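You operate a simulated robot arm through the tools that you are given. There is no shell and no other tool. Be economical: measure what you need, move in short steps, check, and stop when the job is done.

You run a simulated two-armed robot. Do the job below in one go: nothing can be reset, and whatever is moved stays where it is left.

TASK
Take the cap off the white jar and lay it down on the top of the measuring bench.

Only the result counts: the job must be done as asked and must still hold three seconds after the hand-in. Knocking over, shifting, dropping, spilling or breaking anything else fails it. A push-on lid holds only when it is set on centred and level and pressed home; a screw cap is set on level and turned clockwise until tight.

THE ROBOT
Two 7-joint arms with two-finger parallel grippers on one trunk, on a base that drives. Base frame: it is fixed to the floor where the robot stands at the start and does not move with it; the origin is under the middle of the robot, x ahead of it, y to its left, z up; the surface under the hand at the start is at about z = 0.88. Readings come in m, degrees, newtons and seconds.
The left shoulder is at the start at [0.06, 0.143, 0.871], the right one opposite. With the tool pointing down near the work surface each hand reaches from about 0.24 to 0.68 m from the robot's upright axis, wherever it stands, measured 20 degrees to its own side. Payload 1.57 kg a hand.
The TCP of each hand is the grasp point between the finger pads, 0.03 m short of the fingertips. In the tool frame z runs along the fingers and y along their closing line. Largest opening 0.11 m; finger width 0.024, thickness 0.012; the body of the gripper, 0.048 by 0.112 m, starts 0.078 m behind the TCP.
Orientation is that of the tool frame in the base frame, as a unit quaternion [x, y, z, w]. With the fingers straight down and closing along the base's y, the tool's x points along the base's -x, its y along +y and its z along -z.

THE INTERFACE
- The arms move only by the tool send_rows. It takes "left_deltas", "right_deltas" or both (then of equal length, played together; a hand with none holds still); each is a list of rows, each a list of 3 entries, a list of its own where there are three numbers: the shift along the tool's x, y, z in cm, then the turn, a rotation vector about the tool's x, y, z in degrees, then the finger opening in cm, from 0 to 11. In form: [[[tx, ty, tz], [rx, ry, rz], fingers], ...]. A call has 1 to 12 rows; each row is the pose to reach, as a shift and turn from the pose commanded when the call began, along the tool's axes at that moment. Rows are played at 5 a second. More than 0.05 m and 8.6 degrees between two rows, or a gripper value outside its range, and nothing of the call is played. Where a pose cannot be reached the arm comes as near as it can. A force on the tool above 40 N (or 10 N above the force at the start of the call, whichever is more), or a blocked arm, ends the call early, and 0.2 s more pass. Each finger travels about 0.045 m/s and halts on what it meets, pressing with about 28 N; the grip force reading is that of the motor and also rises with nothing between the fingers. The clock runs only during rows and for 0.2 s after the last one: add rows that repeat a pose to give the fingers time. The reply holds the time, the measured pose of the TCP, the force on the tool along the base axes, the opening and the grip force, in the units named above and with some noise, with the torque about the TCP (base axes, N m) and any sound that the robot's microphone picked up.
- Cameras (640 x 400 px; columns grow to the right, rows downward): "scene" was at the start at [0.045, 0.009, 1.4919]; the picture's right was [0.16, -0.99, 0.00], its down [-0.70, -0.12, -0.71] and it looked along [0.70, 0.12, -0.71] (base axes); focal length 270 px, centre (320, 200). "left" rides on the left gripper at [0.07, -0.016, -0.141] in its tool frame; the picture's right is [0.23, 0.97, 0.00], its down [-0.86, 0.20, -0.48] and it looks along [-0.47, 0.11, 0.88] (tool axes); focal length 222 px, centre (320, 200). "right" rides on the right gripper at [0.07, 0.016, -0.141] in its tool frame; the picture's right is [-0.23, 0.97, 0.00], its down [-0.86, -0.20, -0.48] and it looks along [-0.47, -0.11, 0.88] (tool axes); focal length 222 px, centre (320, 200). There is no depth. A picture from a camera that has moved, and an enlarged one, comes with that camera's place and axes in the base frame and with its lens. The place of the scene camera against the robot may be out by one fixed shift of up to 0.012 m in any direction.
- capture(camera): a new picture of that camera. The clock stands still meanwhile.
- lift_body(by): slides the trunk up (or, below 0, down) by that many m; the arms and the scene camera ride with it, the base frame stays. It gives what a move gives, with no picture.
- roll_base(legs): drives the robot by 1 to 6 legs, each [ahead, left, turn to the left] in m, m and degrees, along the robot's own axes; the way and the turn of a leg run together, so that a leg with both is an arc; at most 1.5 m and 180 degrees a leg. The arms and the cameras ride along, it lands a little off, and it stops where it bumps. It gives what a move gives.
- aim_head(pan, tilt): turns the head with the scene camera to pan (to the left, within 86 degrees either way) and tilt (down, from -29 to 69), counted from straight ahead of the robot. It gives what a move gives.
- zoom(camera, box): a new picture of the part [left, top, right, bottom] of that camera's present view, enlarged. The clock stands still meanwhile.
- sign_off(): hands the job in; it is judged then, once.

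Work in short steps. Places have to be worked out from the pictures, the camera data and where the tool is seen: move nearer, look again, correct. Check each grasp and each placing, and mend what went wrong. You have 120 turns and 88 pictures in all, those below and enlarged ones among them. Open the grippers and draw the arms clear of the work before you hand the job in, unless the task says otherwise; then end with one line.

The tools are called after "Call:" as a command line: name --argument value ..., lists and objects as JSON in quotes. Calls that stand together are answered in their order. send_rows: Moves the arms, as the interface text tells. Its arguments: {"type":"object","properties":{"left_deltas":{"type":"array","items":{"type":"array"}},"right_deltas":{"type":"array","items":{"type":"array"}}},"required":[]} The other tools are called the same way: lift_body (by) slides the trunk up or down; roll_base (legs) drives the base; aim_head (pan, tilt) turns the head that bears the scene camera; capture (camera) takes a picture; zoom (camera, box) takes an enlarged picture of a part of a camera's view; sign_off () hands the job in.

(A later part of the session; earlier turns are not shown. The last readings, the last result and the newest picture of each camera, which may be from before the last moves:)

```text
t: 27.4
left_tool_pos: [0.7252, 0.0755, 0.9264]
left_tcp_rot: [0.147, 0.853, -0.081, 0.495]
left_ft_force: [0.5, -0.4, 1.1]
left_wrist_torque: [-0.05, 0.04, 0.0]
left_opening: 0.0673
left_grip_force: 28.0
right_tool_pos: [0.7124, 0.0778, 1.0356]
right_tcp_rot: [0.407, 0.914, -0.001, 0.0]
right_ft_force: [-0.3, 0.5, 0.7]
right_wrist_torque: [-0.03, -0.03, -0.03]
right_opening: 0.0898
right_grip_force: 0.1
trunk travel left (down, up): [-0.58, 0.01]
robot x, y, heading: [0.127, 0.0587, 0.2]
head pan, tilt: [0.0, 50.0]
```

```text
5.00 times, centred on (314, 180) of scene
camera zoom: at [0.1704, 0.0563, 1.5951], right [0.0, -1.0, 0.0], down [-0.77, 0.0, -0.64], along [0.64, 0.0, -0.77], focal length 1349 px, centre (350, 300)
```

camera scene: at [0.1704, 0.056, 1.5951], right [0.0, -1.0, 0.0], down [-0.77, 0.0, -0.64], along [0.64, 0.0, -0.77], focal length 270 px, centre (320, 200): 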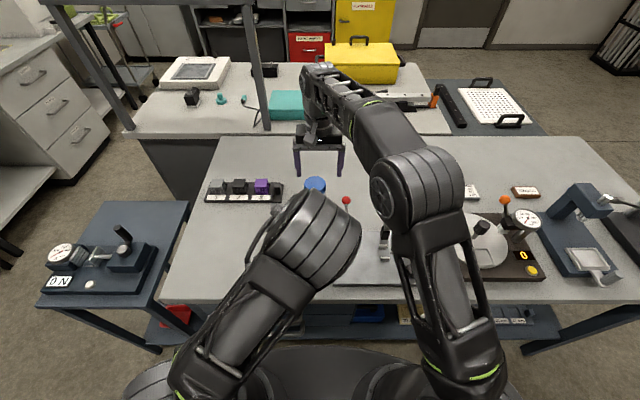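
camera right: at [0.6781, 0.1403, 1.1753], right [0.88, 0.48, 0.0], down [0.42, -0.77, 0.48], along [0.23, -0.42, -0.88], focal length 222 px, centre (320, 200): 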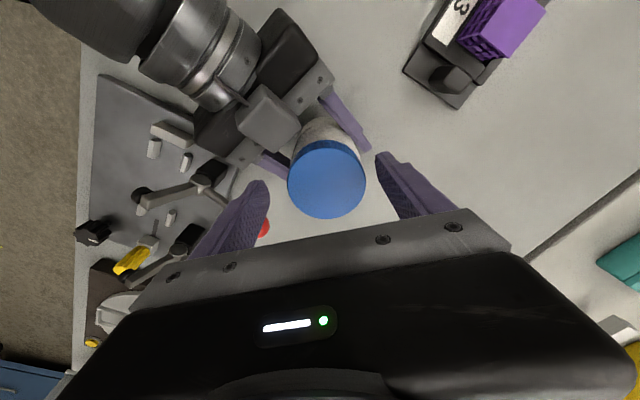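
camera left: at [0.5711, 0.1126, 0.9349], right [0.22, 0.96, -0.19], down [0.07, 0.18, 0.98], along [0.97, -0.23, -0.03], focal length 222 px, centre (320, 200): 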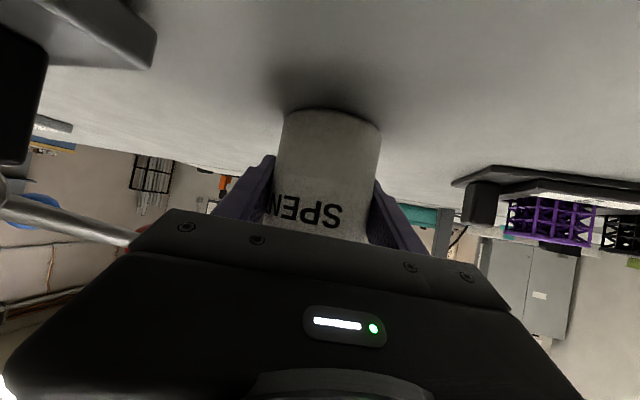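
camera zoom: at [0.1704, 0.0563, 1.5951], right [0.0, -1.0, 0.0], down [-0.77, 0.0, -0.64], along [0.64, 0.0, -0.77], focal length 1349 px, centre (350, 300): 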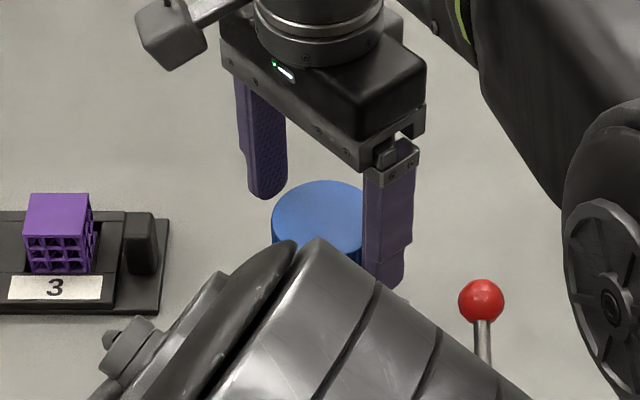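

Centred within ~2 mm. I lower 1.2 cm and close on the cap.

Call:
send_rows --right_deltas '[[[0, 0.1, 0.6], [0, 0, 0], 9], [[0, 0.1, 1.2], [0, 0, 0], 9], [[0, 0.1, 1.2], [0, 0, 0], 8], [[0, 0.1, 1.2], [0, 0, 0], 7], [[0, 0.1, 1.2], [0, 0, 0], 6], [[0, 0.1, 1.2], [0, 0, 0], 5.5], [[0, 0.1, 1.2], [0, 0, 0], 5.5]]'

Call:
capture --camera "right"

```text
t: 29.0
left_tool_pos: [0.7244, 0.0735, 0.9259]
left_tcp_rot: [0.147, 0.852, -0.081, 0.495]
left_ft_force: [-8.5, -7.3, 2.4]
left_wrist_torque: [0.52, -0.47, 0.01]
left_opening: 0.0672
left_grip_force: 27.7
right_tool_pos: [0.7141, 0.0782, 1.0228]
right_tcp_rot: [0.405, 0.914, 0.002, 0.0]
right_ft_force: [8.2, 6.8, -2.0]
right_wrist_torque: [0.03, -0.1, 0.06]
right_opening: 0.0635
right_grip_force: 4.1
trunk travel left (down, up): [-0.58, 0.01]
robot x, y, heading: [0.1282, 0.0643, 0.2]
head pan, tilt: [0.0, 50.0]
```

```text
50 pictures are left
camera right: at [0.6786, 0.1417, 1.163], right [0.87, 0.49, 0.0], down [0.43, -0.77, 0.48], along [0.23, -0.42, -0.88], focal length 222 px, centre (320, 200)
```

right: 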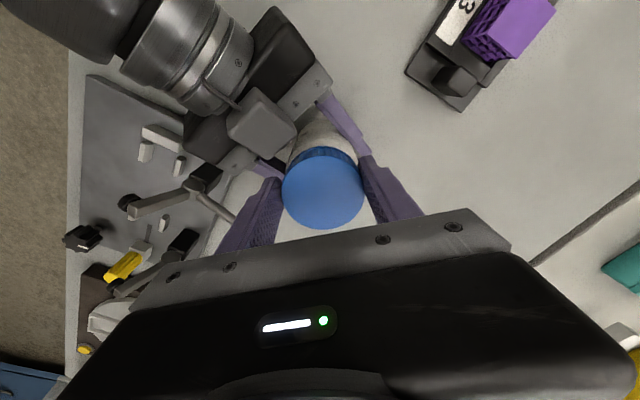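

The +y finger touched first (8/7 N along the closing line). I shift slightly along +y and finish closing.

Call:
send_rows --right_deltas '[[[0, 0.15, 0], [0, 0, 0], 5.5], [[0, 0.2, 0], [0, 0, 0], 5.0], [[0, 0.2, 0], [0, 0, 0], 5.0]]'

```text
t: 29.8
left_tool_pos: [0.7242, 0.075, 0.9261]
left_tcp_rot: [0.147, 0.852, -0.081, 0.495]
left_ft_force: [-1.0, -6.1, 0.3]
left_wrist_torque: [0.38, 0.06, 0.01]
left_opening: 0.067
left_grip_force: 27.8
right_tool_pos: [0.7154, 0.0795, 1.0223]
right_tcp_rot: [0.405, 0.914, 0.001, -0.001]
right_ft_force: [0.3, 7.4, 0.9]
right_wrist_torque: [0.22, -0.03, 0.03]
right_opening: 0.0611
right_grip_force: 28.1
trunk travel left (down, up): [-0.58, 0.01]
robot x, y, heading: [0.1254, 0.0559, 0.3]
head pan, tilt: [0.0, 50.0]
```

Cap gripped (6.1 cm, 28 N). I now turn counter-clockwise in small steps, checking torque.

Call:
send_rows --right_deltas '[[[0, 0.1, 0], [0, 0, -4], 5], [[0, 0.1, 0], [0, 0, -8], 5], [[0, 0.1, 0], [0, 0, -12], 5], [[0, 0.1, 0], [0, 0, -16], 5]]'

Call:
capture --camera "right"

```text
t: 30.8
left_tool_pos: [0.7237, 0.0751, 0.9258]
left_tcp_rot: [0.147, 0.853, -0.081, 0.494]
left_ft_force: [16.2, -2.2, -5.1]
left_wrist_torque: [-0.1, 0.59, 0.04]
left_opening: 0.0672
left_grip_force: 27.5
right_tool_pos: [0.7146, 0.0811, 1.0219]
right_tcp_rot: [0.274, 0.962, -0.001, -0.001]
right_ft_force: [-15.5, 1.3, 8.2]
right_wrist_torque: [0.08, 0.7, -0.01]
right_opening: 0.0611
right_grip_force: 28.0
trunk travel left (down, up): [-0.58, 0.01]
robot x, y, heading: [0.1295, 0.0608, -0.1]
head pan, tilt: [0.0, 50.0]
```

```text
49 pictures are left
camera right: at [0.6645, 0.1309, 1.1625], right [0.71, 0.71, 0.0], down [0.62, -0.62, 0.48], along [0.34, -0.34, -0.88], focal length 222 px, centre (320, 200)
```

right: 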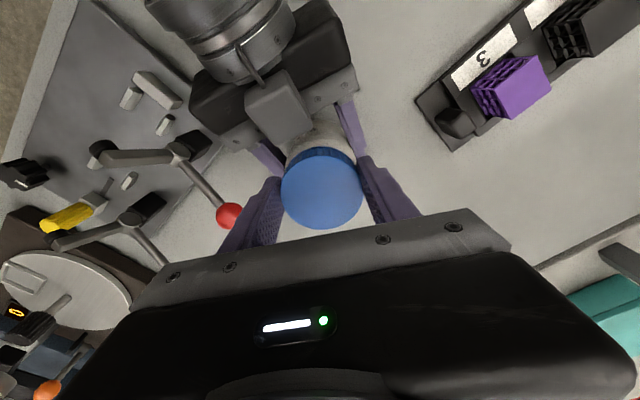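

The cap turns: the thread pushes the tool up (8 N), and there's a −x side load of 15 N, so I relieve −x by 3 mm, +z by 1 mm and continue turning.

Call:
send_rows --right_deltas '[[[0.25, -0.16, -0.1], [0, 0, 0], 5], [[0.25, -0.16, -0.1], [0, 0, -6], 5], [[0.25, -0.16, -0.12], [0, 0, -12], 5], [[0.25, -0.16, -0.14], [0, 0, -18], 5], [[0.25, -0.16, -0.16], [0, 0, -24], 5]]'

```text
t: 32.0
left_tool_pos: [0.7231, 0.0763, 0.926]
left_tcp_rot: [0.146, 0.852, -0.081, 0.496]
left_ft_force: [-7.9, 6.9, 7.4]
left_wrist_torque: [-0.65, -0.39, -0.02]
left_opening: 0.0673
left_grip_force: 28.3
right_tool_pos: [0.7146, 0.0791, 1.0229]
right_tcp_rot: [0.068, 0.998, -0.001, 0.0]
right_ft_force: [8.6, -6.9, -7.8]
right_wrist_torque: [-0.04, -0.41, -0.04]
right_opening: 0.0609
right_grip_force: 27.9
trunk travel left (down, up): [-0.58, 0.01]
robot x, y, heading: [0.1261, 0.0587, 0.1]
head pan, tilt: [0.0, 50.0]
```

Side loads are small now. I relieve the remainder and keep turning counter-clockwise.

Call:
send_rows --right_deltas '[[[-0.15, -0.08, 0.05], [0, 0, -7], 5], [[-0.15, -0.08, 0.05], [0, 0, -14], 5], [[-0.15, -0.08, 0.04], [0, 0, -21], 5], [[-0.15, -0.08, 0.02], [0, 0, -28], 5], [[-0.15, -0.08, 0.0], [0, 0, -35], 5], [[-0.15, -0.08, -0.02], [0, 0, -42], 5]]'

Call:
capture --camera "right"

Call:
zoom --camera "scene" --box '[250, 140, 378, 220]'

```text
t: 33.4
left_tool_pos: [0.7238, 0.077, 0.9248]
left_tcp_rot: [0.146, 0.853, -0.08, 0.495]
left_ft_force: [-3.8, 21.1, 3.6]
left_wrist_torque: [-1.14, -0.56, 0.17]
left_opening: 0.0678
left_grip_force: 28.0
right_tool_pos: [0.7151, 0.0753, 1.0242]
right_tcp_rot: [-0.293, 0.956, -0.002, 0.0]
right_ft_force: [3.5, -21.2, -2.7]
right_wrist_torque: [-0.85, 0.12, -0.4]
right_opening: 0.0608
right_grip_force: 28.1
trunk travel left (down, up): [-0.58, 0.01]
robot x, y, heading: [0.1229, 0.0595, 0.3]
head pan, tilt: [0.0, 50.0]
```

```text
48 pictures are left
camera right: at [0.6478, 0.0517, 1.1644], right [-0.36, 0.93, 0.0], down [0.82, 0.32, 0.48], along [0.45, 0.17, -0.88], focal length 222 px, centre (320, 200)
```

right: 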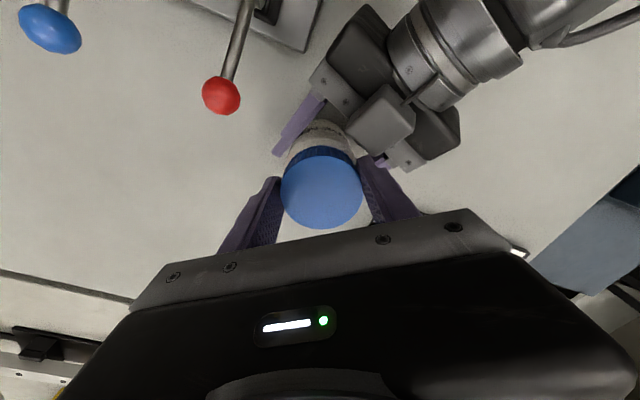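

```text
5.00 times, centred on (314, 180) of scene
camera zoom: at [0.1706, 0.0563, 1.5951], right [0.0, -1.0, 0.0], down [-0.77, 0.0, -0.64], along [0.64, 0.0, -0.77], focal length 1349 px, centre (350, 300)
```

zoom: 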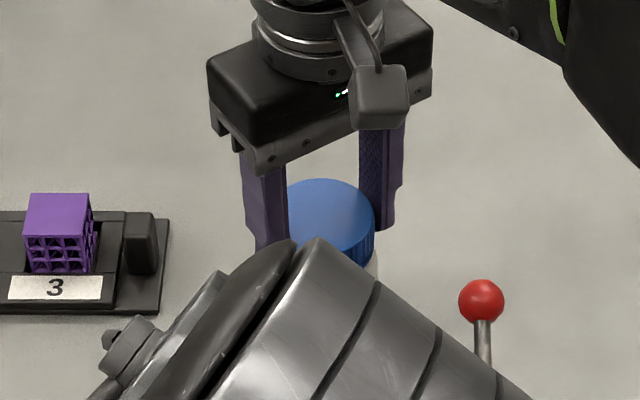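

The −y load (21 N) suggests the +y finger is reaching the left gripper's edge. I release slightly, lift clear, and turn back clockwise for another stroke.

Call:
send_rows --right_deltas '[[[0, 0, 0], [0, 0, 6], 5.5], [[0, 0, 0], [0, 0, 6], 6.6], [[0, 0, -0.4], [0, 0, 6], 6.9], [[0, 0, -1.4], [0, 0, 6], 7.2], [[0, 0, -2.2], [0, 0, 6], 8], [[0, 0, -2.2], [0, 0, 6], 8]]'

Call:
zoom --camera "scene" --box '[250, 140, 378, 220]'

Call:
capture --camera "right"

```text
t: 34.8
left_tool_pos: [0.7243, 0.0751, 0.9264]
left_tcp_rot: [0.147, 0.852, -0.081, 0.495]
left_ft_force: [0.1, 0.1, 0.4]
left_wrist_torque: [0.0, -0.04, 0.01]
left_opening: 0.0673
left_grip_force: 28.5
right_tool_pos: [0.7144, 0.0809, 1.0462]
right_tcp_rot: [-0.243, 0.97, 0.001, 0.0]
right_ft_force: [-0.2, 0.8, -0.4]
right_wrist_torque: [0.0, 0.0, -0.01]
right_opening: 0.0802
right_grip_force: 0.0
trunk travel left (down, up): [-0.58, 0.01]
robot x, y, heading: [0.1264, 0.0601, -0.0]
head pan, tilt: [0.0, 50.0]
```

```text
5.00 times, centred on (314, 180) of scene
camera zoom: at [0.1707, 0.0563, 1.5951], right [0.0, -1.0, 0.0], down [-0.77, 0.0, -0.64], along [0.64, 0.0, -0.77], focal length 1349 px, centre (350, 300)
```

zoom: 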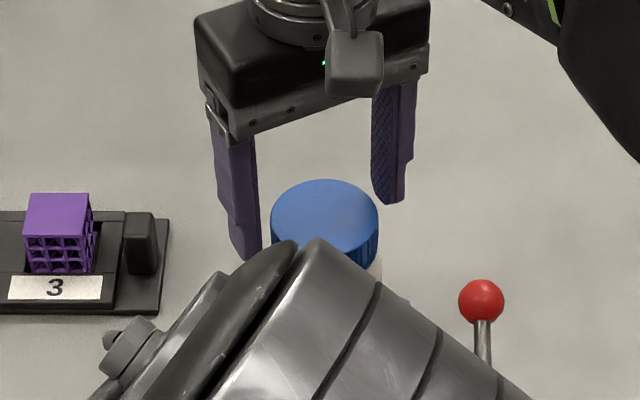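

```text
45 pictures are left
camera right: at [0.6453, 0.0622, 1.1862], right [-0.26, 0.97, 0.0], down [0.85, 0.23, 0.48], along [0.46, 0.13, -0.88], focal length 222 px, centre (320, 200)
```

right: 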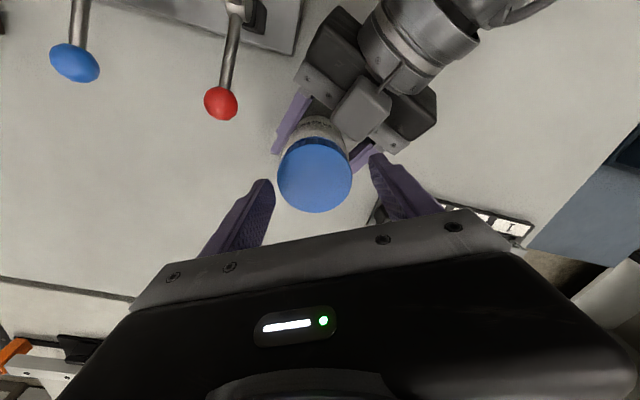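

The cap seems slightly higher already. I turn the hand back clockwise 88° for the next stroke.

Call:
send_rows --right_deltas '[[[0, 0, 0], [0, 0, 8], 8], [[0, 0, 0], [0, 0, 16], 8], [[0, 0, 0], [0, 0, 24], 8], [[0, 0, 0], [0, 0, 32], 8], [[0, 0, 0], [0, 0, 40], 8], [[0, 0, 0], [0, 0, 48], 8], [[0, 0, 0], [0, 0, 56], 8], [[0, 0, 0], [0, 0, 64], 8], [[0, 0, 0], [0, 0, 72], 8], [[0, 0, 0], [0, 0, 80], 8], [[0, 0, 0], [0, 0, 88], 8]]'

Call:
capture --camera "right"

```text
t: 37.2
left_tool_pos: [0.7245, 0.0751, 0.9258]
left_tcp_rot: [0.148, 0.852, -0.082, 0.495]
left_ft_force: [-0.5, 0.4, -1.3]
left_wrist_torque: [-0.01, 0.01, 0.03]
left_opening: 0.067
left_grip_force: 28.1
right_tool_pos: [0.7143, 0.0786, 1.0458]
right_tcp_rot: [0.5, 0.866, 0.0, 0.0]
right_ft_force: [0.0, 0.3, -0.4]
right_wrist_torque: [0.0, 0.03, 0.0]
right_opening: 0.08
right_grip_force: 0.1
trunk travel left (down, up): [-0.58, 0.01]
robot x, y, heading: [0.127, 0.061, 0.1]
head pan, tilt: [0.0, 50.0]
```

```text
44 pictures are left
camera right: at [0.6937, 0.1482, 1.1861], right [0.96, 0.29, 0.0], down [0.26, -0.84, 0.48], along [0.14, -0.46, -0.88], focal length 222 px, centre (320, 200)
```

right: 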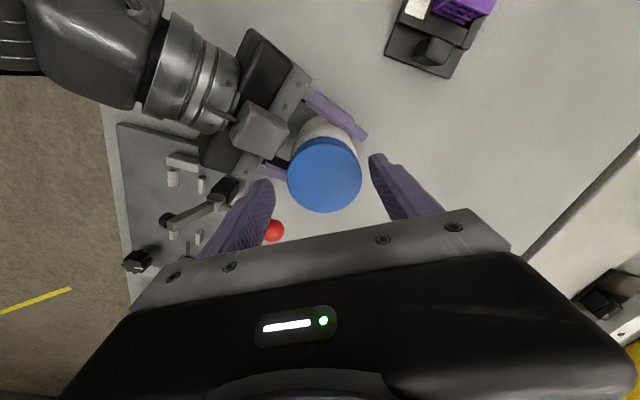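

Centred. I lower 2.1 cm and grip again.

Call:
send_rows --right_deltas '[[[0, 0.1, 1.0], [0, 0, 0], 8], [[0, 0.1, 2.1], [0, 0, 0], 8], [[0, 0.1, 2.1], [0, 0, 0], 7], [[0, 0.1, 2.1], [0, 0, 0], 6], [[0, 0.1, 2.1], [0, 0, 0], 5], [[0, 0.1, 2.1], [0, 0, 0], 5]]'

```text
t: 38.6
left_tool_pos: [0.7238, 0.0736, 0.925]
left_tcp_rot: [0.147, 0.852, -0.081, 0.495]
left_ft_force: [-10.3, -3.2, 0.8]
left_wrist_torque: [0.16, -0.8, 0.0]
left_opening: 0.067
left_grip_force: 27.8
right_tool_pos: [0.7152, 0.0799, 1.0257]
right_tcp_rot: [0.498, 0.867, 0.001, 0.0]
right_ft_force: [10.3, 3.1, -1.7]
right_wrist_torque: [0.12, -0.26, 0.07]
right_opening: 0.0616
right_grip_force: 27.7
trunk travel left (down, up): [-0.58, 0.01]
robot x, y, heading: [0.1288, 0.0627, 0.2]
head pan, tilt: [0.0, 50.0]
```

Grip good; small relief of 2 mm along +y and turn 40°.

Call:
send_rows --right_deltas '[[[0, 0.18, 0], [0, 0, -7], 5], [[0, 0.18, -0.01], [0, 0, -14], 5], [[0, 0.18, -0.01], [0, 0, -21], 5], [[0, 0.18, -0.02], [0, 0, -28], 5], [[0, 0.18, -0.03], [0, 0, -35], 5], [[0, 0.18, -0.04], [0, 0, -42], 5]]'

```text
t: 40.0
left_tool_pos: [0.7241, 0.0772, 0.9258]
left_tcp_rot: [0.146, 0.852, -0.081, 0.496]
left_ft_force: [14.0, 6.9, -6.4]
left_wrist_torque: [-0.61, 0.51, -0.04]
left_opening: 0.0671
left_grip_force: 27.8
right_tool_pos: [0.7192, 0.0789, 1.0261]
right_tcp_rot: [0.155, 0.988, -0.002, -0.001]
right_ft_force: [-14.0, -6.0, 6.2]
right_wrist_torque: [0.0, 0.81, -0.02]
right_opening: 0.062
right_grip_force: 28.1
trunk travel left (down, up): [-0.58, 0.01]
robot x, y, heading: [0.1286, 0.0593, 0.2]
head pan, tilt: [0.0, 50.0]
```

The thread pushes upward again (6 N), so it is unscrewing. Relieve side load and turn 38° more.

Call:
send_rows --right_deltas '[[[0.25, -0.2, -0.05], [0, 0, 0], 5], [[0.25, -0.2, -0.05], [0, 0, -7], 5], [[0.25, -0.2, -0.06], [0, 0, -14], 5], [[0.25, -0.2, -0.07], [0, 0, -21], 5], [[0.25, -0.2, -0.08], [0, 0, -28], 5], [[0.25, -0.2, -0.09], [0, 0, -35], 5]]'

Call:
zoom --camera "scene" --box '[250, 140, 378, 220]'

```text
t: 41.4
left_tool_pos: [0.7245, 0.0766, 0.9256]
left_tcp_rot: [0.147, 0.852, -0.081, 0.495]
left_ft_force: [-12.4, 18.8, 6.3]
left_wrist_torque: [-1.08, -0.32, -0.09]
left_opening: 0.0671
left_grip_force: 27.6
right_tool_pos: [0.7148, 0.0762, 1.0258]
right_tcp_rot: [-0.15, 0.989, -0.002, 0.002]
right_ft_force: [13.2, -19.1, -1.9]
right_wrist_torque: [-0.55, -1.07, -0.09]
right_opening: 0.0621
right_grip_force: 28.0
trunk travel left (down, up): [-0.58, 0.01]
robot x, y, heading: [0.1311, 0.0611, -0.1]
head pan, tilt: [0.0, 50.0]
```

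```text
5.00 times, centred on (314, 180) of scene
camera zoom: at [0.1704, 0.0563, 1.5952], right [0.0, -1.0, 0.0], down [-0.77, 0.0, -0.64], along [0.64, 0.0, -0.77], focal length 1349 px, centre (350, 300)
```

zoom: 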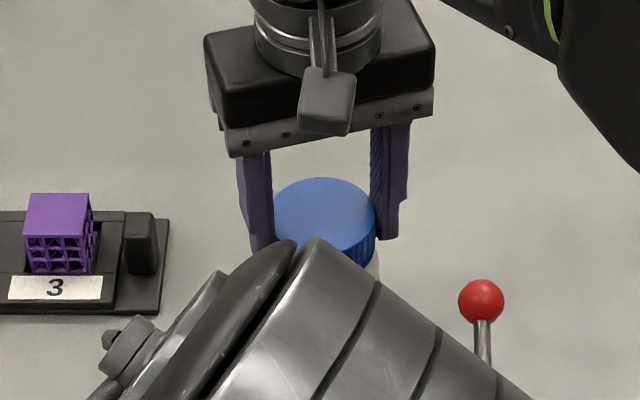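

The cap top has risen ~3 mm. Release, lift, turn back and prepare the third stroke.

Call:
send_rows --right_deltas '[[[0, -0.1, 0], [0, 0, 0], 6.8], [[0, -0.2, 0], [0, 0, 0], 7.6], [[0, -0.2, -1.2], [0, 0, 0], 8], [[0, -0.2, -2.2], [0, 0, 8], 8], [[0, -0.2, -2.2], [0, 0, 16], 8], [[0, -0.2, -2.2], [0, 0, 24], 8], [[0, -0.2, -2.2], [0, 0, 32], 8], [[0, -0.2, -2.2], [0, 0, 40], 8], [[0, -0.2, -2.2], [0, 0, 48], 8], [[0, -0.2, -2.2], [0, 0, 56], 8], [[0, -0.2, -2.2], [0, 0, 64], 8], [[0, -0.2, -2.2], [0, 0, 72], 8]]'

Call:
send_rows --right_deltas '[[[0, 0, 0.9], [0, 0, 5], 8], [[0, 0, 1.9], [0, 0, 5], 8], [[0, 0, 1.9], [0, 0, 5], 7], [[0, 0, 1.9], [0, 0, 5], 6], [[0, 0, 1.9], [0, 0, 5], 5], [[0, 0, 1.9], [0, 0, 5], 5]]'

```text
t: 44.0
left_tool_pos: [0.7248, 0.0759, 0.9255]
left_tcp_rot: [0.147, 0.852, -0.081, 0.495]
left_ft_force: [0.8, -0.1, 0.4]
left_wrist_torque: [0.01, -0.01, -0.03]
left_opening: 0.067
left_grip_force: 27.6
right_tool_pos: [0.715, 0.0783, 1.0482]
right_tcp_rot: [0.461, 0.887, 0.0, 0.0]
right_ft_force: [-1.3, 0.8, 0.1]
right_wrist_torque: [0.03, 0.01, 0.01]
right_opening: 0.08
right_grip_force: 0.0
trunk travel left (down, up): [-0.58, 0.01]
robot x, y, heading: [0.1304, 0.0596, 0.1]
head pan, tilt: [0.0, 50.0]
```

```text
t: 45.4
left_tool_pos: [0.7242, 0.0742, 0.9261]
left_tcp_rot: [0.149, 0.852, -0.083, 0.494]
left_ft_force: [-13.3, -6.4, 1.0]
left_wrist_torque: [0.3, -0.6, 0.0]
left_opening: 0.0666
left_grip_force: 28.1
right_tool_pos: [0.7165, 0.0792, 1.0314]
right_tcp_rot: [0.499, 0.867, 0.002, 0.001]
right_ft_force: [13.5, 6.1, -1.4]
right_wrist_torque: [0.3, -0.76, 0.05]
right_opening: 0.0615
right_grip_force: 27.7
trunk travel left (down, up): [-0.58, 0.01]
robot x, y, heading: [0.1296, 0.0561, 0.3]
head pan, tilt: [0.0, 50.0]
```

Gripped again. Third stroke, first half.

Call:
send_rows --right_deltas '[[[0, 0.2, 0], [0, 0, -7], 5], [[0, 0.2, -0.02], [0, 0, -14], 5], [[0.02, 0.15, -0.03], [0, 0, -21], 5], [[0.05, 0.1, -0.04], [0, 0, -28], 5], [[0.05, 0, -0.05], [0, 0, -35], 5], [[0.05, -0.1, -0.07], [0, 0, -42], 5]]'

Call:
send_rows --right_deltas '[[[0, -0.05, -0.02], [0, 0, -7], 5], [[0, -0.1, -0.04], [0, 0, -14], 5], [[0, -0.15, -0.05], [0, 0, -21], 5], [[0, -0.2, -0.06], [0, 0, -28], 5], [[0, -0.2, -0.08], [0, 0, -35], 5]]'

Call:
zoom --camera "scene" --box '[250, 140, 378, 220]'

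```text
t: 46.8
left_tool_pos: [0.7238, 0.0756, 0.9249]
left_tcp_rot: [0.147, 0.852, -0.082, 0.495]
left_ft_force: [-11.7, -1.9, 1.2]
left_wrist_torque: [0.24, -0.65, 0.02]
left_opening: 0.0665
left_grip_force: 27.7
right_tool_pos: [0.7146, 0.0775, 1.0318]
right_tcp_rot: [0.154, 0.988, 0.0, 0.001]
right_ft_force: [11.9, 2.9, 0.6]
right_wrist_torque: [-0.1, -0.62, 0.01]
right_opening: 0.0618
right_grip_force: 28.1
trunk travel left (down, up): [-0.58, 0.01]
robot x, y, heading: [0.1305, 0.0584, 0.1]
head pan, tilt: [0.0, 50.0]
```

```text
t: 48.0
left_tool_pos: [0.7245, 0.0762, 0.9263]
left_tcp_rot: [0.147, 0.852, -0.081, 0.495]
left_ft_force: [-6.4, -1.7, 0.4]
left_wrist_torque: [0.3, -0.17, 0.07]
left_opening: 0.0659
left_grip_force: 27.9
right_tool_pos: [0.7124, 0.075, 1.0317]
right_tcp_rot: [-0.15, 0.989, 0.0, 0.0]
right_ft_force: [7.1, 1.7, 0.2]
right_wrist_torque: [-0.14, -0.55, -0.01]
right_opening: 0.0615
right_grip_force: 27.9
trunk travel left (down, up): [-0.58, 0.01]
robot x, y, heading: [0.1291, 0.0621, 0.3]
head pan, tilt: [0.0, 50.0]
```

```text
5.00 times, centred on (314, 180) of scene
camera zoom: at [0.1708, 0.0563, 1.5951], right [0.0, -1.0, 0.0], down [-0.77, 0.0, -0.64], along [0.64, 0.0, -0.77], focal length 1349 px, centre (350, 300)
```

zoom: 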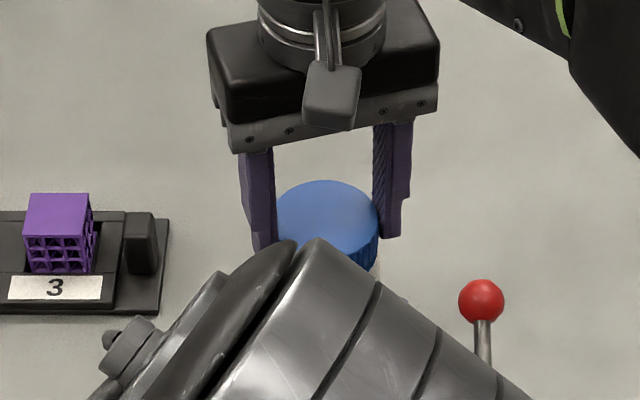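

No upward thread force now; the cap may be free after ~230°. I test with a gentle lift of 3 mm.

Call:
send_rows --right_deltas '[[[0, 0, -0.15], [0, 0, 0], 5], [[0, 0, -0.3], [0, 0, 0], 5]]'

Call:
capture --camera "right"

Call:
zoom --camera "scene" --box '[250, 140, 378, 220]'

```text
t: 48.6
left_tool_pos: [0.7256, 0.074, 0.9269]
left_tcp_rot: [0.146, 0.852, -0.081, 0.496]
left_ft_force: [-1.9, -0.6, 7.2]
left_wrist_torque: [0.09, 0.11, -0.01]
left_opening: 0.066
left_grip_force: 27.9
right_tool_pos: [0.7134, 0.0749, 1.0334]
right_tcp_rot: [-0.149, 0.989, 0.0, -0.002]
right_ft_force: [3.1, 0.8, -8.9]
right_wrist_torque: [-0.07, -0.27, -0.01]
right_opening: 0.0618
right_grip_force: 27.4
trunk travel left (down, up): [-0.58, 0.01]
robot x, y, heading: [0.1279, 0.0643, -0.0]
head pan, tilt: [0.0, 50.0]
```

```text
41 pictures are left
camera right: at [0.6415, 0.0711, 1.1736], right [-0.07, 1.0, 0.0], down [0.88, 0.06, 0.48], along [0.47, 0.03, -0.88], focal length 222 px, centre (320, 200)
```

right: 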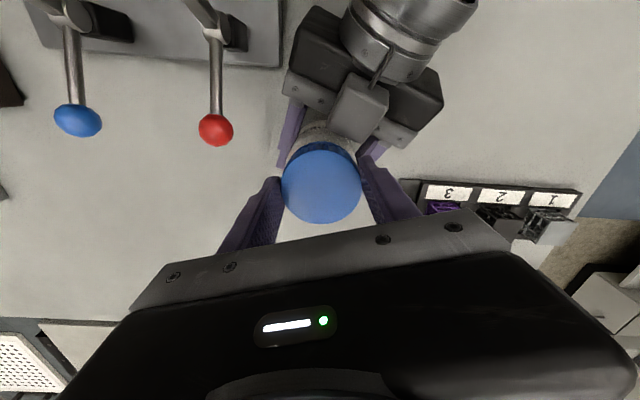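

```text
5.00 times, centred on (314, 180) of scene
camera zoom: at [0.1707, 0.0563, 1.5951], right [0.0, -1.0, 0.0], down [-0.77, 0.0, -0.64], along [0.64, 0.0, -0.77], focal length 1349 px, centre (350, 300)
```

zoom: 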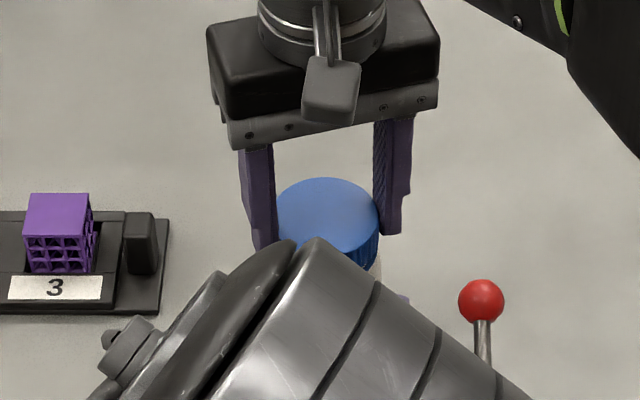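

Still threaded (9 N pull). I go back down 2 mm, release, and do another stroke.

Call:
send_rows --right_deltas '[[[0, 0, 0.2], [0, 0, 0], 5], [[0, 0, 0.2], [0, 0, 0], 7], [[0, 0, 0], [0, 0, 0], 8], [[0, 0, -1.5], [0, 0, 8], 8], [[0, 0, -1.7], [0, 0, 16], 8], [[0, 0, -1.7], [0, 0, 24], 8], [[0, 0, -1.7], [0, 0, 32], 8], [[0, 0, -1.7], [0, 0, 40], 8], [[0, 0, -1.7], [0, 0, 48], 8], [[0, 0, -1.7], [0, 0, 56], 8], [[0, 0, -1.7], [0, 0, 64], 8], [[0, 0, -1.7], [0, 0, 72], 8]]'

Call:
capture --camera "right"

Call:
zoom --camera "scene" --box '[250, 140, 378, 220]'

```text
t: 51.2
left_tool_pos: [0.7236, 0.0757, 0.9262]
left_tcp_rot: [0.148, 0.852, -0.082, 0.495]
left_ft_force: [-0.4, -1.1, -1.9]
left_wrist_torque: [0.02, -0.04, -0.01]
left_opening: 0.0659
left_grip_force: 28.5
right_tool_pos: [0.7132, 0.0756, 1.0516]
right_tcp_rot: [0.462, 0.887, 0.0, 0.0]
right_ft_force: [-0.7, 0.1, 0.5]
right_wrist_torque: [0.04, 0.0, -0.03]
right_opening: 0.08
right_grip_force: 0.0
trunk travel left (down, up): [-0.58, 0.01]
robot x, y, heading: [0.1266, 0.0618, -0.0]
head pan, tilt: [0.0, 50.0]
```

```text
39 pictures are left
camera right: at [0.6865, 0.1424, 1.1911], right [0.93, 0.37, 0.0], down [0.33, -0.82, 0.48], along [0.18, -0.44, -0.88], focal length 222 px, centre (320, 200)
```

right: 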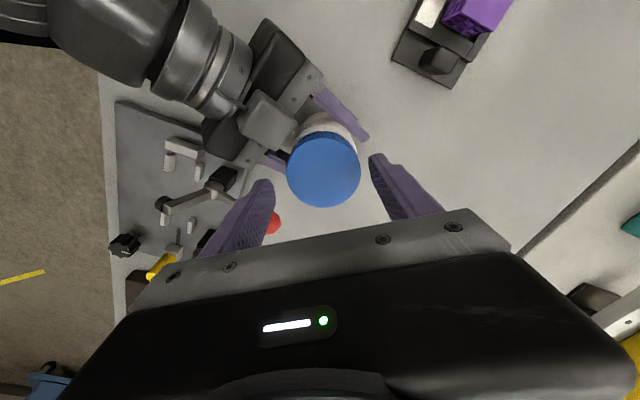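

```text
5.00 times, centred on (314, 180) of scene
camera zoom: at [0.1708, 0.0563, 1.5951], right [0.0, -1.0, 0.0], down [-0.77, 0.0, -0.64], along [0.64, 0.0, -0.77], focal length 1349 px, centre (350, 300)
```

zoom: 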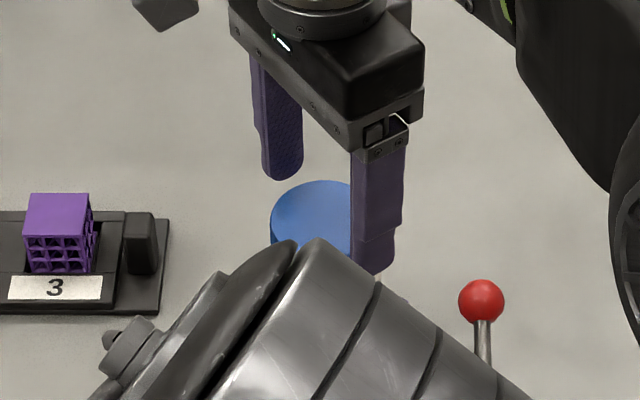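

The cap top is back at its original row, so perhaps the jar turned in the left grip. I check the label with the left camera.

Call:
capture --camera "left"

Call:
zoom --camera "right" --box '[260, 90, 400, 215]'

```text
37 pictures are left
camera left: at [0.5712, 0.1126, 0.9348], right [0.22, 0.96, -0.19], down [0.07, 0.18, 0.98], along [0.97, -0.23, -0.03], focal length 222 px, centre (320, 200)
```

left: 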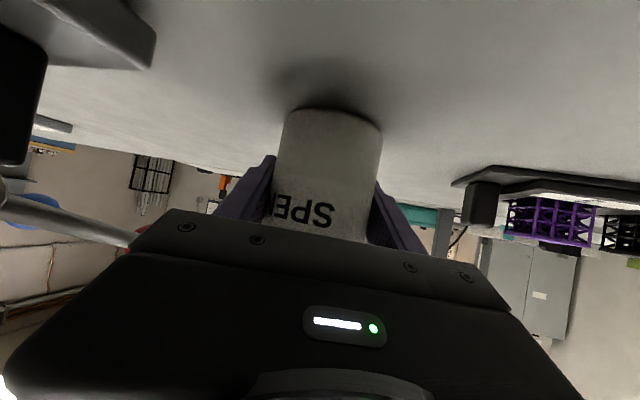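

```text
3.20 times, centred on (330, 152) of right
camera zoom: at [0.6865, 0.1424, 1.1911], right [0.93, 0.37, 0.0], down [0.33, -0.82, 0.48], along [0.18, -0.44, -0.88], focal length 711 px, centre (288, 352)
```

zoom: 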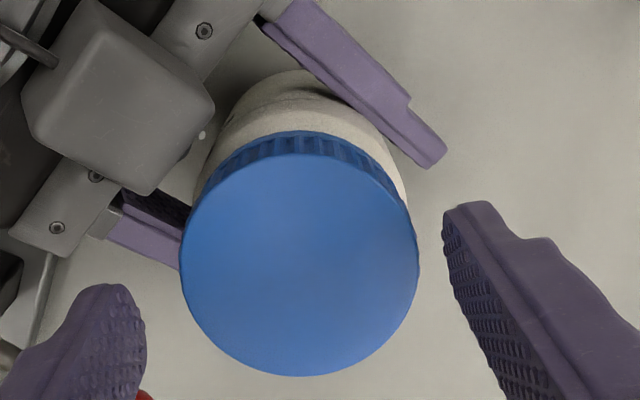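

The jar turned only ~15° while axial torques stay near zero, so the cap really is turning on the thread. I recentre (+3 mm along y), regrip, and make a full 80° stroke.

Call:
send_rows --right_deltas '[[[0.05, 0.3, 1.0], [0, 0, 5], 8], [[0.05, 0.3, 2.2], [0, 0, 5], 8], [[0.05, 0.3, 2.2], [0, 0, 5], 7], [[0.05, 0.3, 2.2], [0, 0, 5], 6], [[0.05, 0.3, 2.2], [0, 0, 5], 5], [[0.05, 0.3, 2.2], [0, 0, 5], 5]]'

Call:
send_rows --right_deltas '[[[0, 0, 0], [0, 0, -7], 5], [[0, 0, 0], [0, 0, -14], 5], [[0, 0, 0], [0, 0, -21], 5], [[0, 0, 0], [0, 0, -28], 5], [[0, 0, 0], [0, 0, -35], 5], [[0, 0, 0], [0, 0, -42], 5], [[0, 0, 0], [0, 0, -49], 5], [[0, 0, 0], [0, 0, -56], 5], [[0, 0, 0], [0, 0, -63], 5], [[0, 0, 0], [0, 0, -70], 5], [[0, 0, 0], [0, 0, -77], 5]]'

Call:
capture --camera "left"

```text
t: 52.6
left_tool_pos: [0.7244, 0.0756, 0.926]
left_tcp_rot: [0.146, 0.853, -0.08, 0.495]
left_ft_force: [5.8, 1.6, -2.5]
left_wrist_torque: [-0.15, 0.42, 0.01]
left_opening: 0.0656
left_grip_force: 28.4
right_tool_pos: [0.7151, 0.079, 1.0285]
right_tcp_rot: [0.498, 0.867, -0.001, -0.001]
right_ft_force: [-5.7, -1.8, 0.8]
right_wrist_torque: [-0.06, 0.09, -0.02]
right_opening: 0.0617
right_grip_force: 28.1
trunk travel left (down, up): [-0.58, 0.01]
robot x, y, heading: [0.1289, 0.0585, -0.0]
head pan, tilt: [0.0, 50.0]
```

```text
t: 55.0
left_tool_pos: [0.7247, 0.0755, 0.9253]
left_tcp_rot: [0.148, 0.852, -0.082, 0.495]
left_ft_force: [-2.5, 3.4, -1.3]
left_wrist_torque: [-0.28, -0.19, 0.06]
left_opening: 0.0657
left_grip_force: 28.0
right_tool_pos: [0.715, 0.0789, 1.0298]
right_tcp_rot: [-0.151, 0.989, 0.001, 0.0]
right_ft_force: [1.6, -3.5, 0.0]
right_wrist_torque: [-0.07, -0.07, -0.07]
right_opening: 0.0617
right_grip_force: 27.7
trunk travel left (down, up): [-0.58, 0.01]
robot x, y, heading: [0.1282, 0.0631, 0.0]
head pan, tilt: [0.0, 50.0]
```

```text
35 pictures are left
camera left: at [0.5711, 0.1127, 0.9347], right [0.22, 0.96, -0.19], down [0.07, 0.18, 0.98], along [0.97, -0.23, -0.03], focal length 222 px, centre (320, 200)
```

left: 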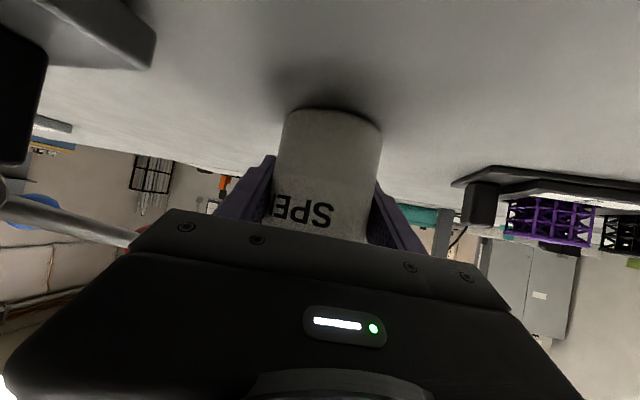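

Well centred now (tiny side loads), jar did not turn: ~300° total. Test a gentle 4 mm lift.

Call:
send_rows --right_deltas '[[[0, 0, -0.15], [0, 0, 0], 5], [[0, 0, -0.3], [0, 0, 0], 5], [[0, 0, -0.45], [0, 0, 0], 5]]'

Call:
zoom --camera "scene" --box '[250, 140, 378, 220]'

```text
t: 55.8
left_tool_pos: [0.7252, 0.0741, 0.9256]
left_tcp_rot: [0.147, 0.852, -0.081, 0.495]
left_ft_force: [-1.9, 2.7, 1.7]
left_wrist_torque: [-0.22, -0.22, -0.05]
left_opening: 0.0657
left_grip_force: 27.7
right_tool_pos: [0.7148, 0.0775, 1.0322]
right_tcp_rot: [-0.149, 0.989, 0.001, 0.0]
right_ft_force: [2.9, -2.3, -3.9]
right_wrist_torque: [0.0, -0.04, -0.01]
right_opening: 0.0619
right_grip_force: 28.2
trunk travel left (down, up): [-0.58, 0.01]
robot x, y, heading: [0.1302, 0.0603, -0.1]
head pan, tilt: [0.0, 50.0]
```

```text
5.00 times, centred on (314, 180) of scene
camera zoom: at [0.1707, 0.0563, 1.5951], right [0.0, -1.0, 0.0], down [-0.77, 0.0, -0.64], along [0.64, 0.0, -0.77], focal length 1349 px, centre (350, 300)
```

zoom: 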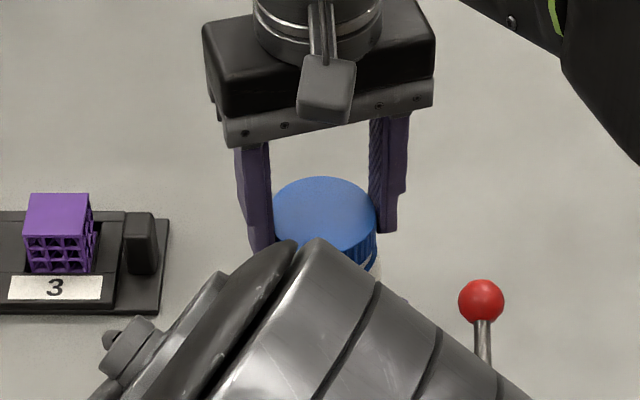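

Only 4 N pull and the cap rises; I lift another 6 mm.

Call:
send_rows --right_deltas '[[[0, 0, -0.2], [0, 0, 0], 5], [[0, 0, -0.4], [0, 0, 0], 5], [[0, 0, -0.6], [0, 0, 0], 5], [[0, 0, -0.6], [0, 0, 0], 5]]'

Call:
zoom --camera "scene" --box '[250, 140, 378, 220]'

```text
t: 56.8
left_tool_pos: [0.7235, 0.0752, 0.9255]
left_tcp_rot: [0.149, 0.853, -0.082, 0.494]
left_ft_force: [0.0, -1.1, -2.1]
left_wrist_torque: [0.0, 0.0, 0.0]
left_opening: 0.0657
left_grip_force: 28.1
right_tool_pos: [0.7146, 0.0787, 1.0406]
right_tcp_rot: [-0.149, 0.989, 0.001, 0.0]
right_ft_force: [0.2, -0.6, 0.4]
right_wrist_torque: [0.0, 0.01, 0.0]
right_opening: 0.0644
right_grip_force: 10.1
trunk travel left (down, up): [-0.58, 0.01]
robot x, y, heading: [0.1302, 0.0578, 0.1]
head pan, tilt: [0.0, 50.0]
```

```text
5.00 times, centred on (314, 180) of scene
camera zoom: at [0.1708, 0.0563, 1.5951], right [0.0, -1.0, 0.0], down [-0.77, 0.0, -0.64], along [0.64, 0.0, -0.77], focal length 1349 px, centre (350, 300)
```

zoom: 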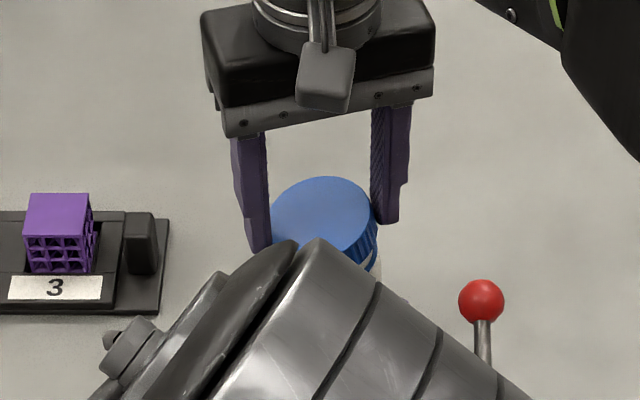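

The cap has come loose and is tilted in the finger tips. I open slightly so it settles on the neck, lower ~1.8 cm and regrip deeper.

Call:
send_rows --right_deltas '[[[0, 0, 0], [0, 0, 0], 6.8], [[0, 0, 0.4], [0, 0, 0], 7.0], [[0, 0, 1.2], [0, 0, 0], 7.2], [[0, 0, 1.9], [0, 0, 0], 7.2]]'

Call:
zoom --camera "scene" --box '[250, 140, 378, 220]'

Call:
zoom --camera "right" --box '[240, 110, 400, 235]'

```text
t: 57.8
left_tool_pos: [0.7246, 0.0748, 0.9254]
left_tcp_rot: [0.148, 0.853, -0.082, 0.494]
left_ft_force: [1.0, -0.2, -2.0]
left_wrist_torque: [-0.06, -0.03, -0.02]
left_opening: 0.0653
left_grip_force: 27.3
right_tool_pos: [0.7146, 0.0792, 1.0203]
right_tcp_rot: [-0.149, 0.989, 0.0, 0.0]
right_ft_force: [0.2, 0.6, -0.7]
right_wrist_torque: [0.04, -0.02, 0.01]
right_opening: 0.072
right_grip_force: 0.0
trunk travel left (down, up): [-0.58, 0.01]
robot x, y, heading: [0.1243, 0.0598, -0.0]
head pan, tilt: [0.0, 50.0]
```

```text
5.00 times, centred on (314, 180) of scene
camera zoom: at [0.1708, 0.0563, 1.5951], right [0.0, -1.0, 0.0], down [-0.77, 0.0, -0.64], along [0.64, 0.0, -0.77], focal length 1349 px, centre (350, 300)
```

zoom: 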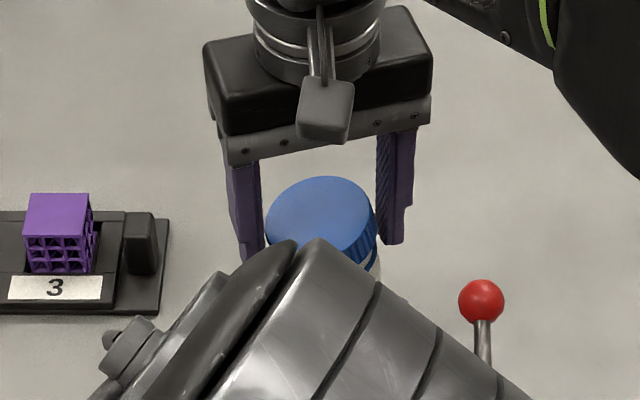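

```text
3.20 times, centred on (320, 172) of right
camera zoom: at [0.6439, 0.0741, 1.1603], right [-0.07, 1.0, 0.0], down [0.88, 0.06, 0.48], along [0.48, 0.03, -0.88], focal length 711 px, centre (320, 288)
```

zoom: 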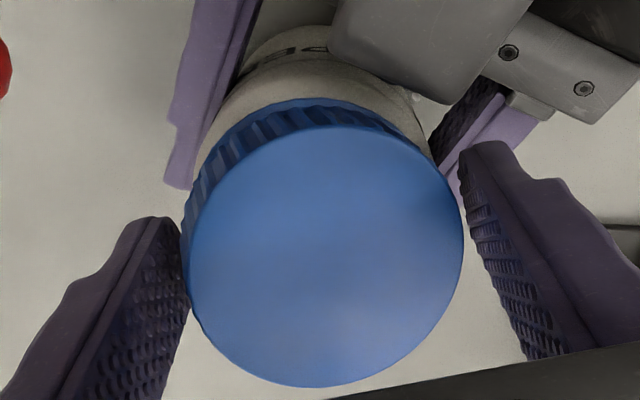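

The cap sits loose and a little tilted on the neck. I close on it at this deeper height.

Call:
send_rows --right_deltas '[[[0, 0, 0], [0, 0, 0], 6.7], [[0, 0, 0], [0, 0, 0], 6.3], [[0, 0, 0], [0, 0, 0], 5.8], [[0, 0, 0], [0, 0, 0], 5.0], [[0, 0, 0], [0, 0, 0], 5.0]]'

Call:
zoom --camera "scene" --box '[250, 140, 378, 220]'

```text
t: 59.0
left_tool_pos: [0.7243, 0.0751, 0.9249]
left_tcp_rot: [0.147, 0.852, -0.082, 0.495]
left_ft_force: [0.7, -0.1, -2.2]
left_wrist_torque: [0.01, -0.04, -0.02]
left_opening: 0.0656
left_grip_force: 28.3
right_tool_pos: [0.7154, 0.0784, 1.0197]
right_tcp_rot: [-0.149, 0.989, 0.0, 0.0]
right_ft_force: [0.4, 0.7, 1.3]
right_wrist_torque: [-0.03, -0.02, 0.03]
right_opening: 0.0639
right_grip_force: 27.8
trunk travel left (down, up): [-0.58, 0.01]
robot x, y, heading: [0.125, 0.0629, 0.0]
head pan, tilt: [0.0, 50.0]
```

```text
5.00 times, centred on (314, 180) of scene
camera zoom: at [0.1708, 0.0563, 1.5951], right [0.0, -1.0, 0.0], down [-0.77, 0.0, -0.64], along [0.64, 0.0, -0.77], focal length 1349 px, centre (350, 300)
```

zoom: 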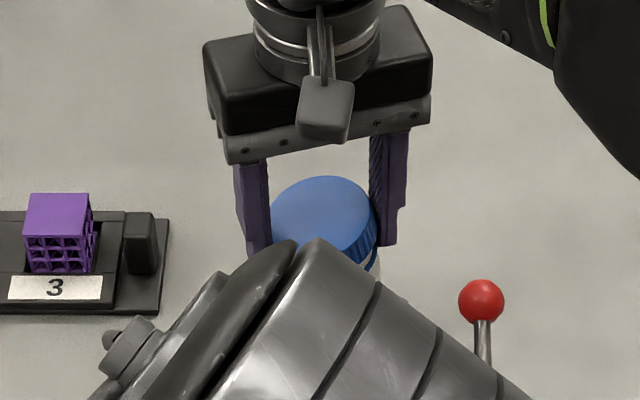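

Firm grip (28 N, slight tilt). Lift 3 cm slowly.

Call:
send_rows --right_deltas '[[[0, 0, -0.5], [0, 0, 0], 5], [[0, 0, -1.0], [0, 0, 0], 5], [[0, 0, -1.6], [0, 0, 0], 5], [[0, 0, -2.3], [0, 0, 0], 5], [[0, 0, -3.0], [0, 0, 0], 5]]'

Call:
capture --camera "scene"

Call:
zoom --camera "scene" --box '[250, 140, 378, 220]'

```text
t: 60.2
left_tool_pos: [0.7254, 0.0767, 0.9259]
left_tcp_rot: [0.148, 0.853, -0.082, 0.495]
left_ft_force: [0.5, -0.3, -0.8]
left_wrist_torque: [0.0, -0.03, -0.01]
left_opening: 0.0653
left_grip_force: 28.2
right_tool_pos: [0.7146, 0.0796, 1.0505]
right_tcp_rot: [-0.15, 0.989, -0.001, 0.0]
right_ft_force: [0.7, -0.5, 0.3]
right_wrist_torque: [-0.01, -0.01, -0.01]
right_opening: 0.0636
right_grip_force: 27.4
trunk travel left (down, up): [-0.58, 0.01]
robot x, y, heading: [0.1304, 0.0573, 0.1]
head pan, tilt: [0.0, 50.0]
```

```text
29 pictures are left
camera scene: at [0.1706, 0.0564, 1.5951], right [0.0, -1.0, 0.0], down [-0.77, 0.0, -0.64], along [0.64, 0.0, -0.77], focal length 270 px, centre (320, 200)
```

scene: 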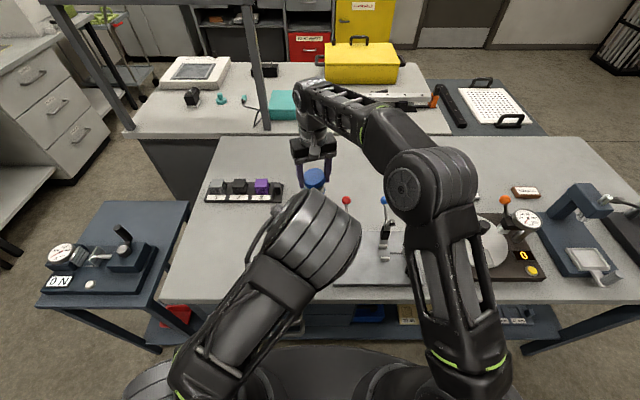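

```text
5.00 times, centred on (314, 180) of scene
camera zoom: at [0.1706, 0.0564, 1.5951], right [0.0, -1.0, 0.0], down [-0.77, 0.0, -0.64], along [0.64, 0.0, -0.77], focal length 1349 px, centre (350, 300)
```

zoom: 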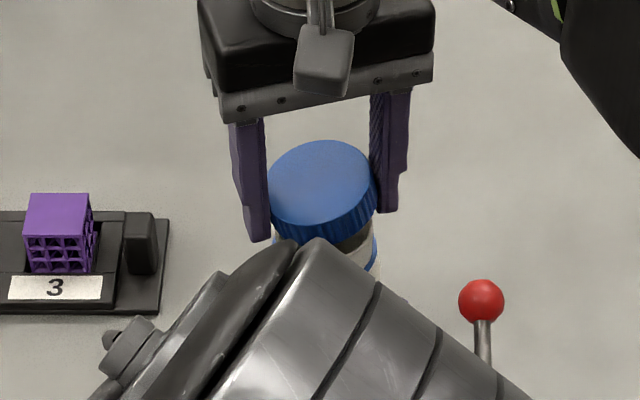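

The cap is off. I lift another 1 cm, and the left hand opens gently and backs straight out from the jar.

Call:
send_rows --right_deltas '[[[0, 0, -0.5], [0, 0, 0], 5], [[0, 0, -1.0], [0, 0, 0], 5], [[0, 0, -1.0], [0, 0, 0], 5], [[0, 0, -1.0], [0, 0, 0], 5], [[0, 0, -1.0], [0, 0, 0], 5]]' --left_deltas '[[[0, 0, 0], [0, 0, 0], 6.8], [[0, 0, 0], [0, 0, 0], 7.5], [[0, 0, 0], [0, 0, 0], 8.5], [[0, 0, 0], [0, 0, 0], 9.5], [[0, 0, 0], [0, 0, 0], 10]]'

Call:
send_rows --left_deltas '[[[0.5, 0, -0.87], [0, 0, 0], 10], [[1.5, 0, -2.6], [0, 0, 0], 10], [[2.8, 0, -4.8], [0, 0, 0], 10], [[4.0, 0, -6.9], [0, 0, 0], 10], [[5.0, 0, -8.66], [0, 0, 0], 10]]'

Call:
capture --camera "left"

Call:
capture --camera "right"

```text
t: 61.4
left_tool_pos: [0.7251, 0.0745, 0.9259]
left_tcp_rot: [0.148, 0.852, -0.082, 0.495]
left_ft_force: [-0.8, 0.2, -0.1]
left_wrist_torque: [0.02, -0.01, -0.03]
left_opening: 0.0998
left_grip_force: 0.1
right_tool_pos: [0.715, 0.0778, 1.061]
right_tcp_rot: [-0.149, 0.989, 0.001, 0.0]
right_ft_force: [-0.1, -0.4, 0.4]
right_wrist_torque: [-0.02, 0.01, 0.03]
right_opening: 0.0636
right_grip_force: 28.0
trunk travel left (down, up): [-0.58, 0.01]
robot x, y, heading: [0.1309, 0.0578, -0.0]
head pan, tilt: [0.0, 50.0]
```

```text
t: 62.6
left_tool_pos: [0.6285, 0.1079, 0.9236]
left_tcp_rot: [0.147, 0.852, -0.082, 0.495]
left_ft_force: [0.4, -0.3, 0.3]
left_wrist_torque: [0.01, -0.01, -0.02]
left_opening: 0.0999
left_grip_force: 0.1
right_tool_pos: [0.7148, 0.0774, 1.0616]
right_tcp_rot: [-0.15, 0.989, 0.0, 0.0]
right_ft_force: [1.0, -0.6, -0.1]
right_wrist_torque: [-0.03, -0.01, -0.02]
right_opening: 0.0633
right_grip_force: 28.1
trunk travel left (down, up): [-0.58, 0.01]
robot x, y, heading: [0.1275, 0.0604, 0.0]
head pan, tilt: [0.0, 50.0]
```

```text
27 pictures are left
camera left: at [0.4754, 0.1461, 0.9325], right [0.22, 0.96, -0.19], down [0.07, 0.18, 0.98], along [0.97, -0.23, -0.03], focal length 222 px, centre (320, 200)
```

left: 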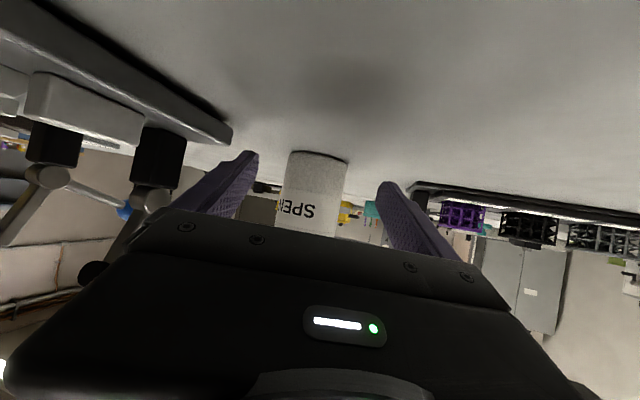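

```text
26 pictures are left
camera right: at [0.6432, 0.0733, 1.2007], right [-0.07, 1.0, 0.0], down [0.88, 0.06, 0.48], along [0.48, 0.03, -0.88], focal length 222 px, centre (320, 200)
```

right: 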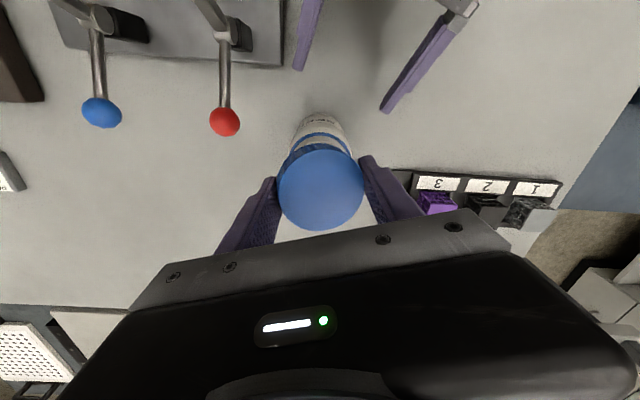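

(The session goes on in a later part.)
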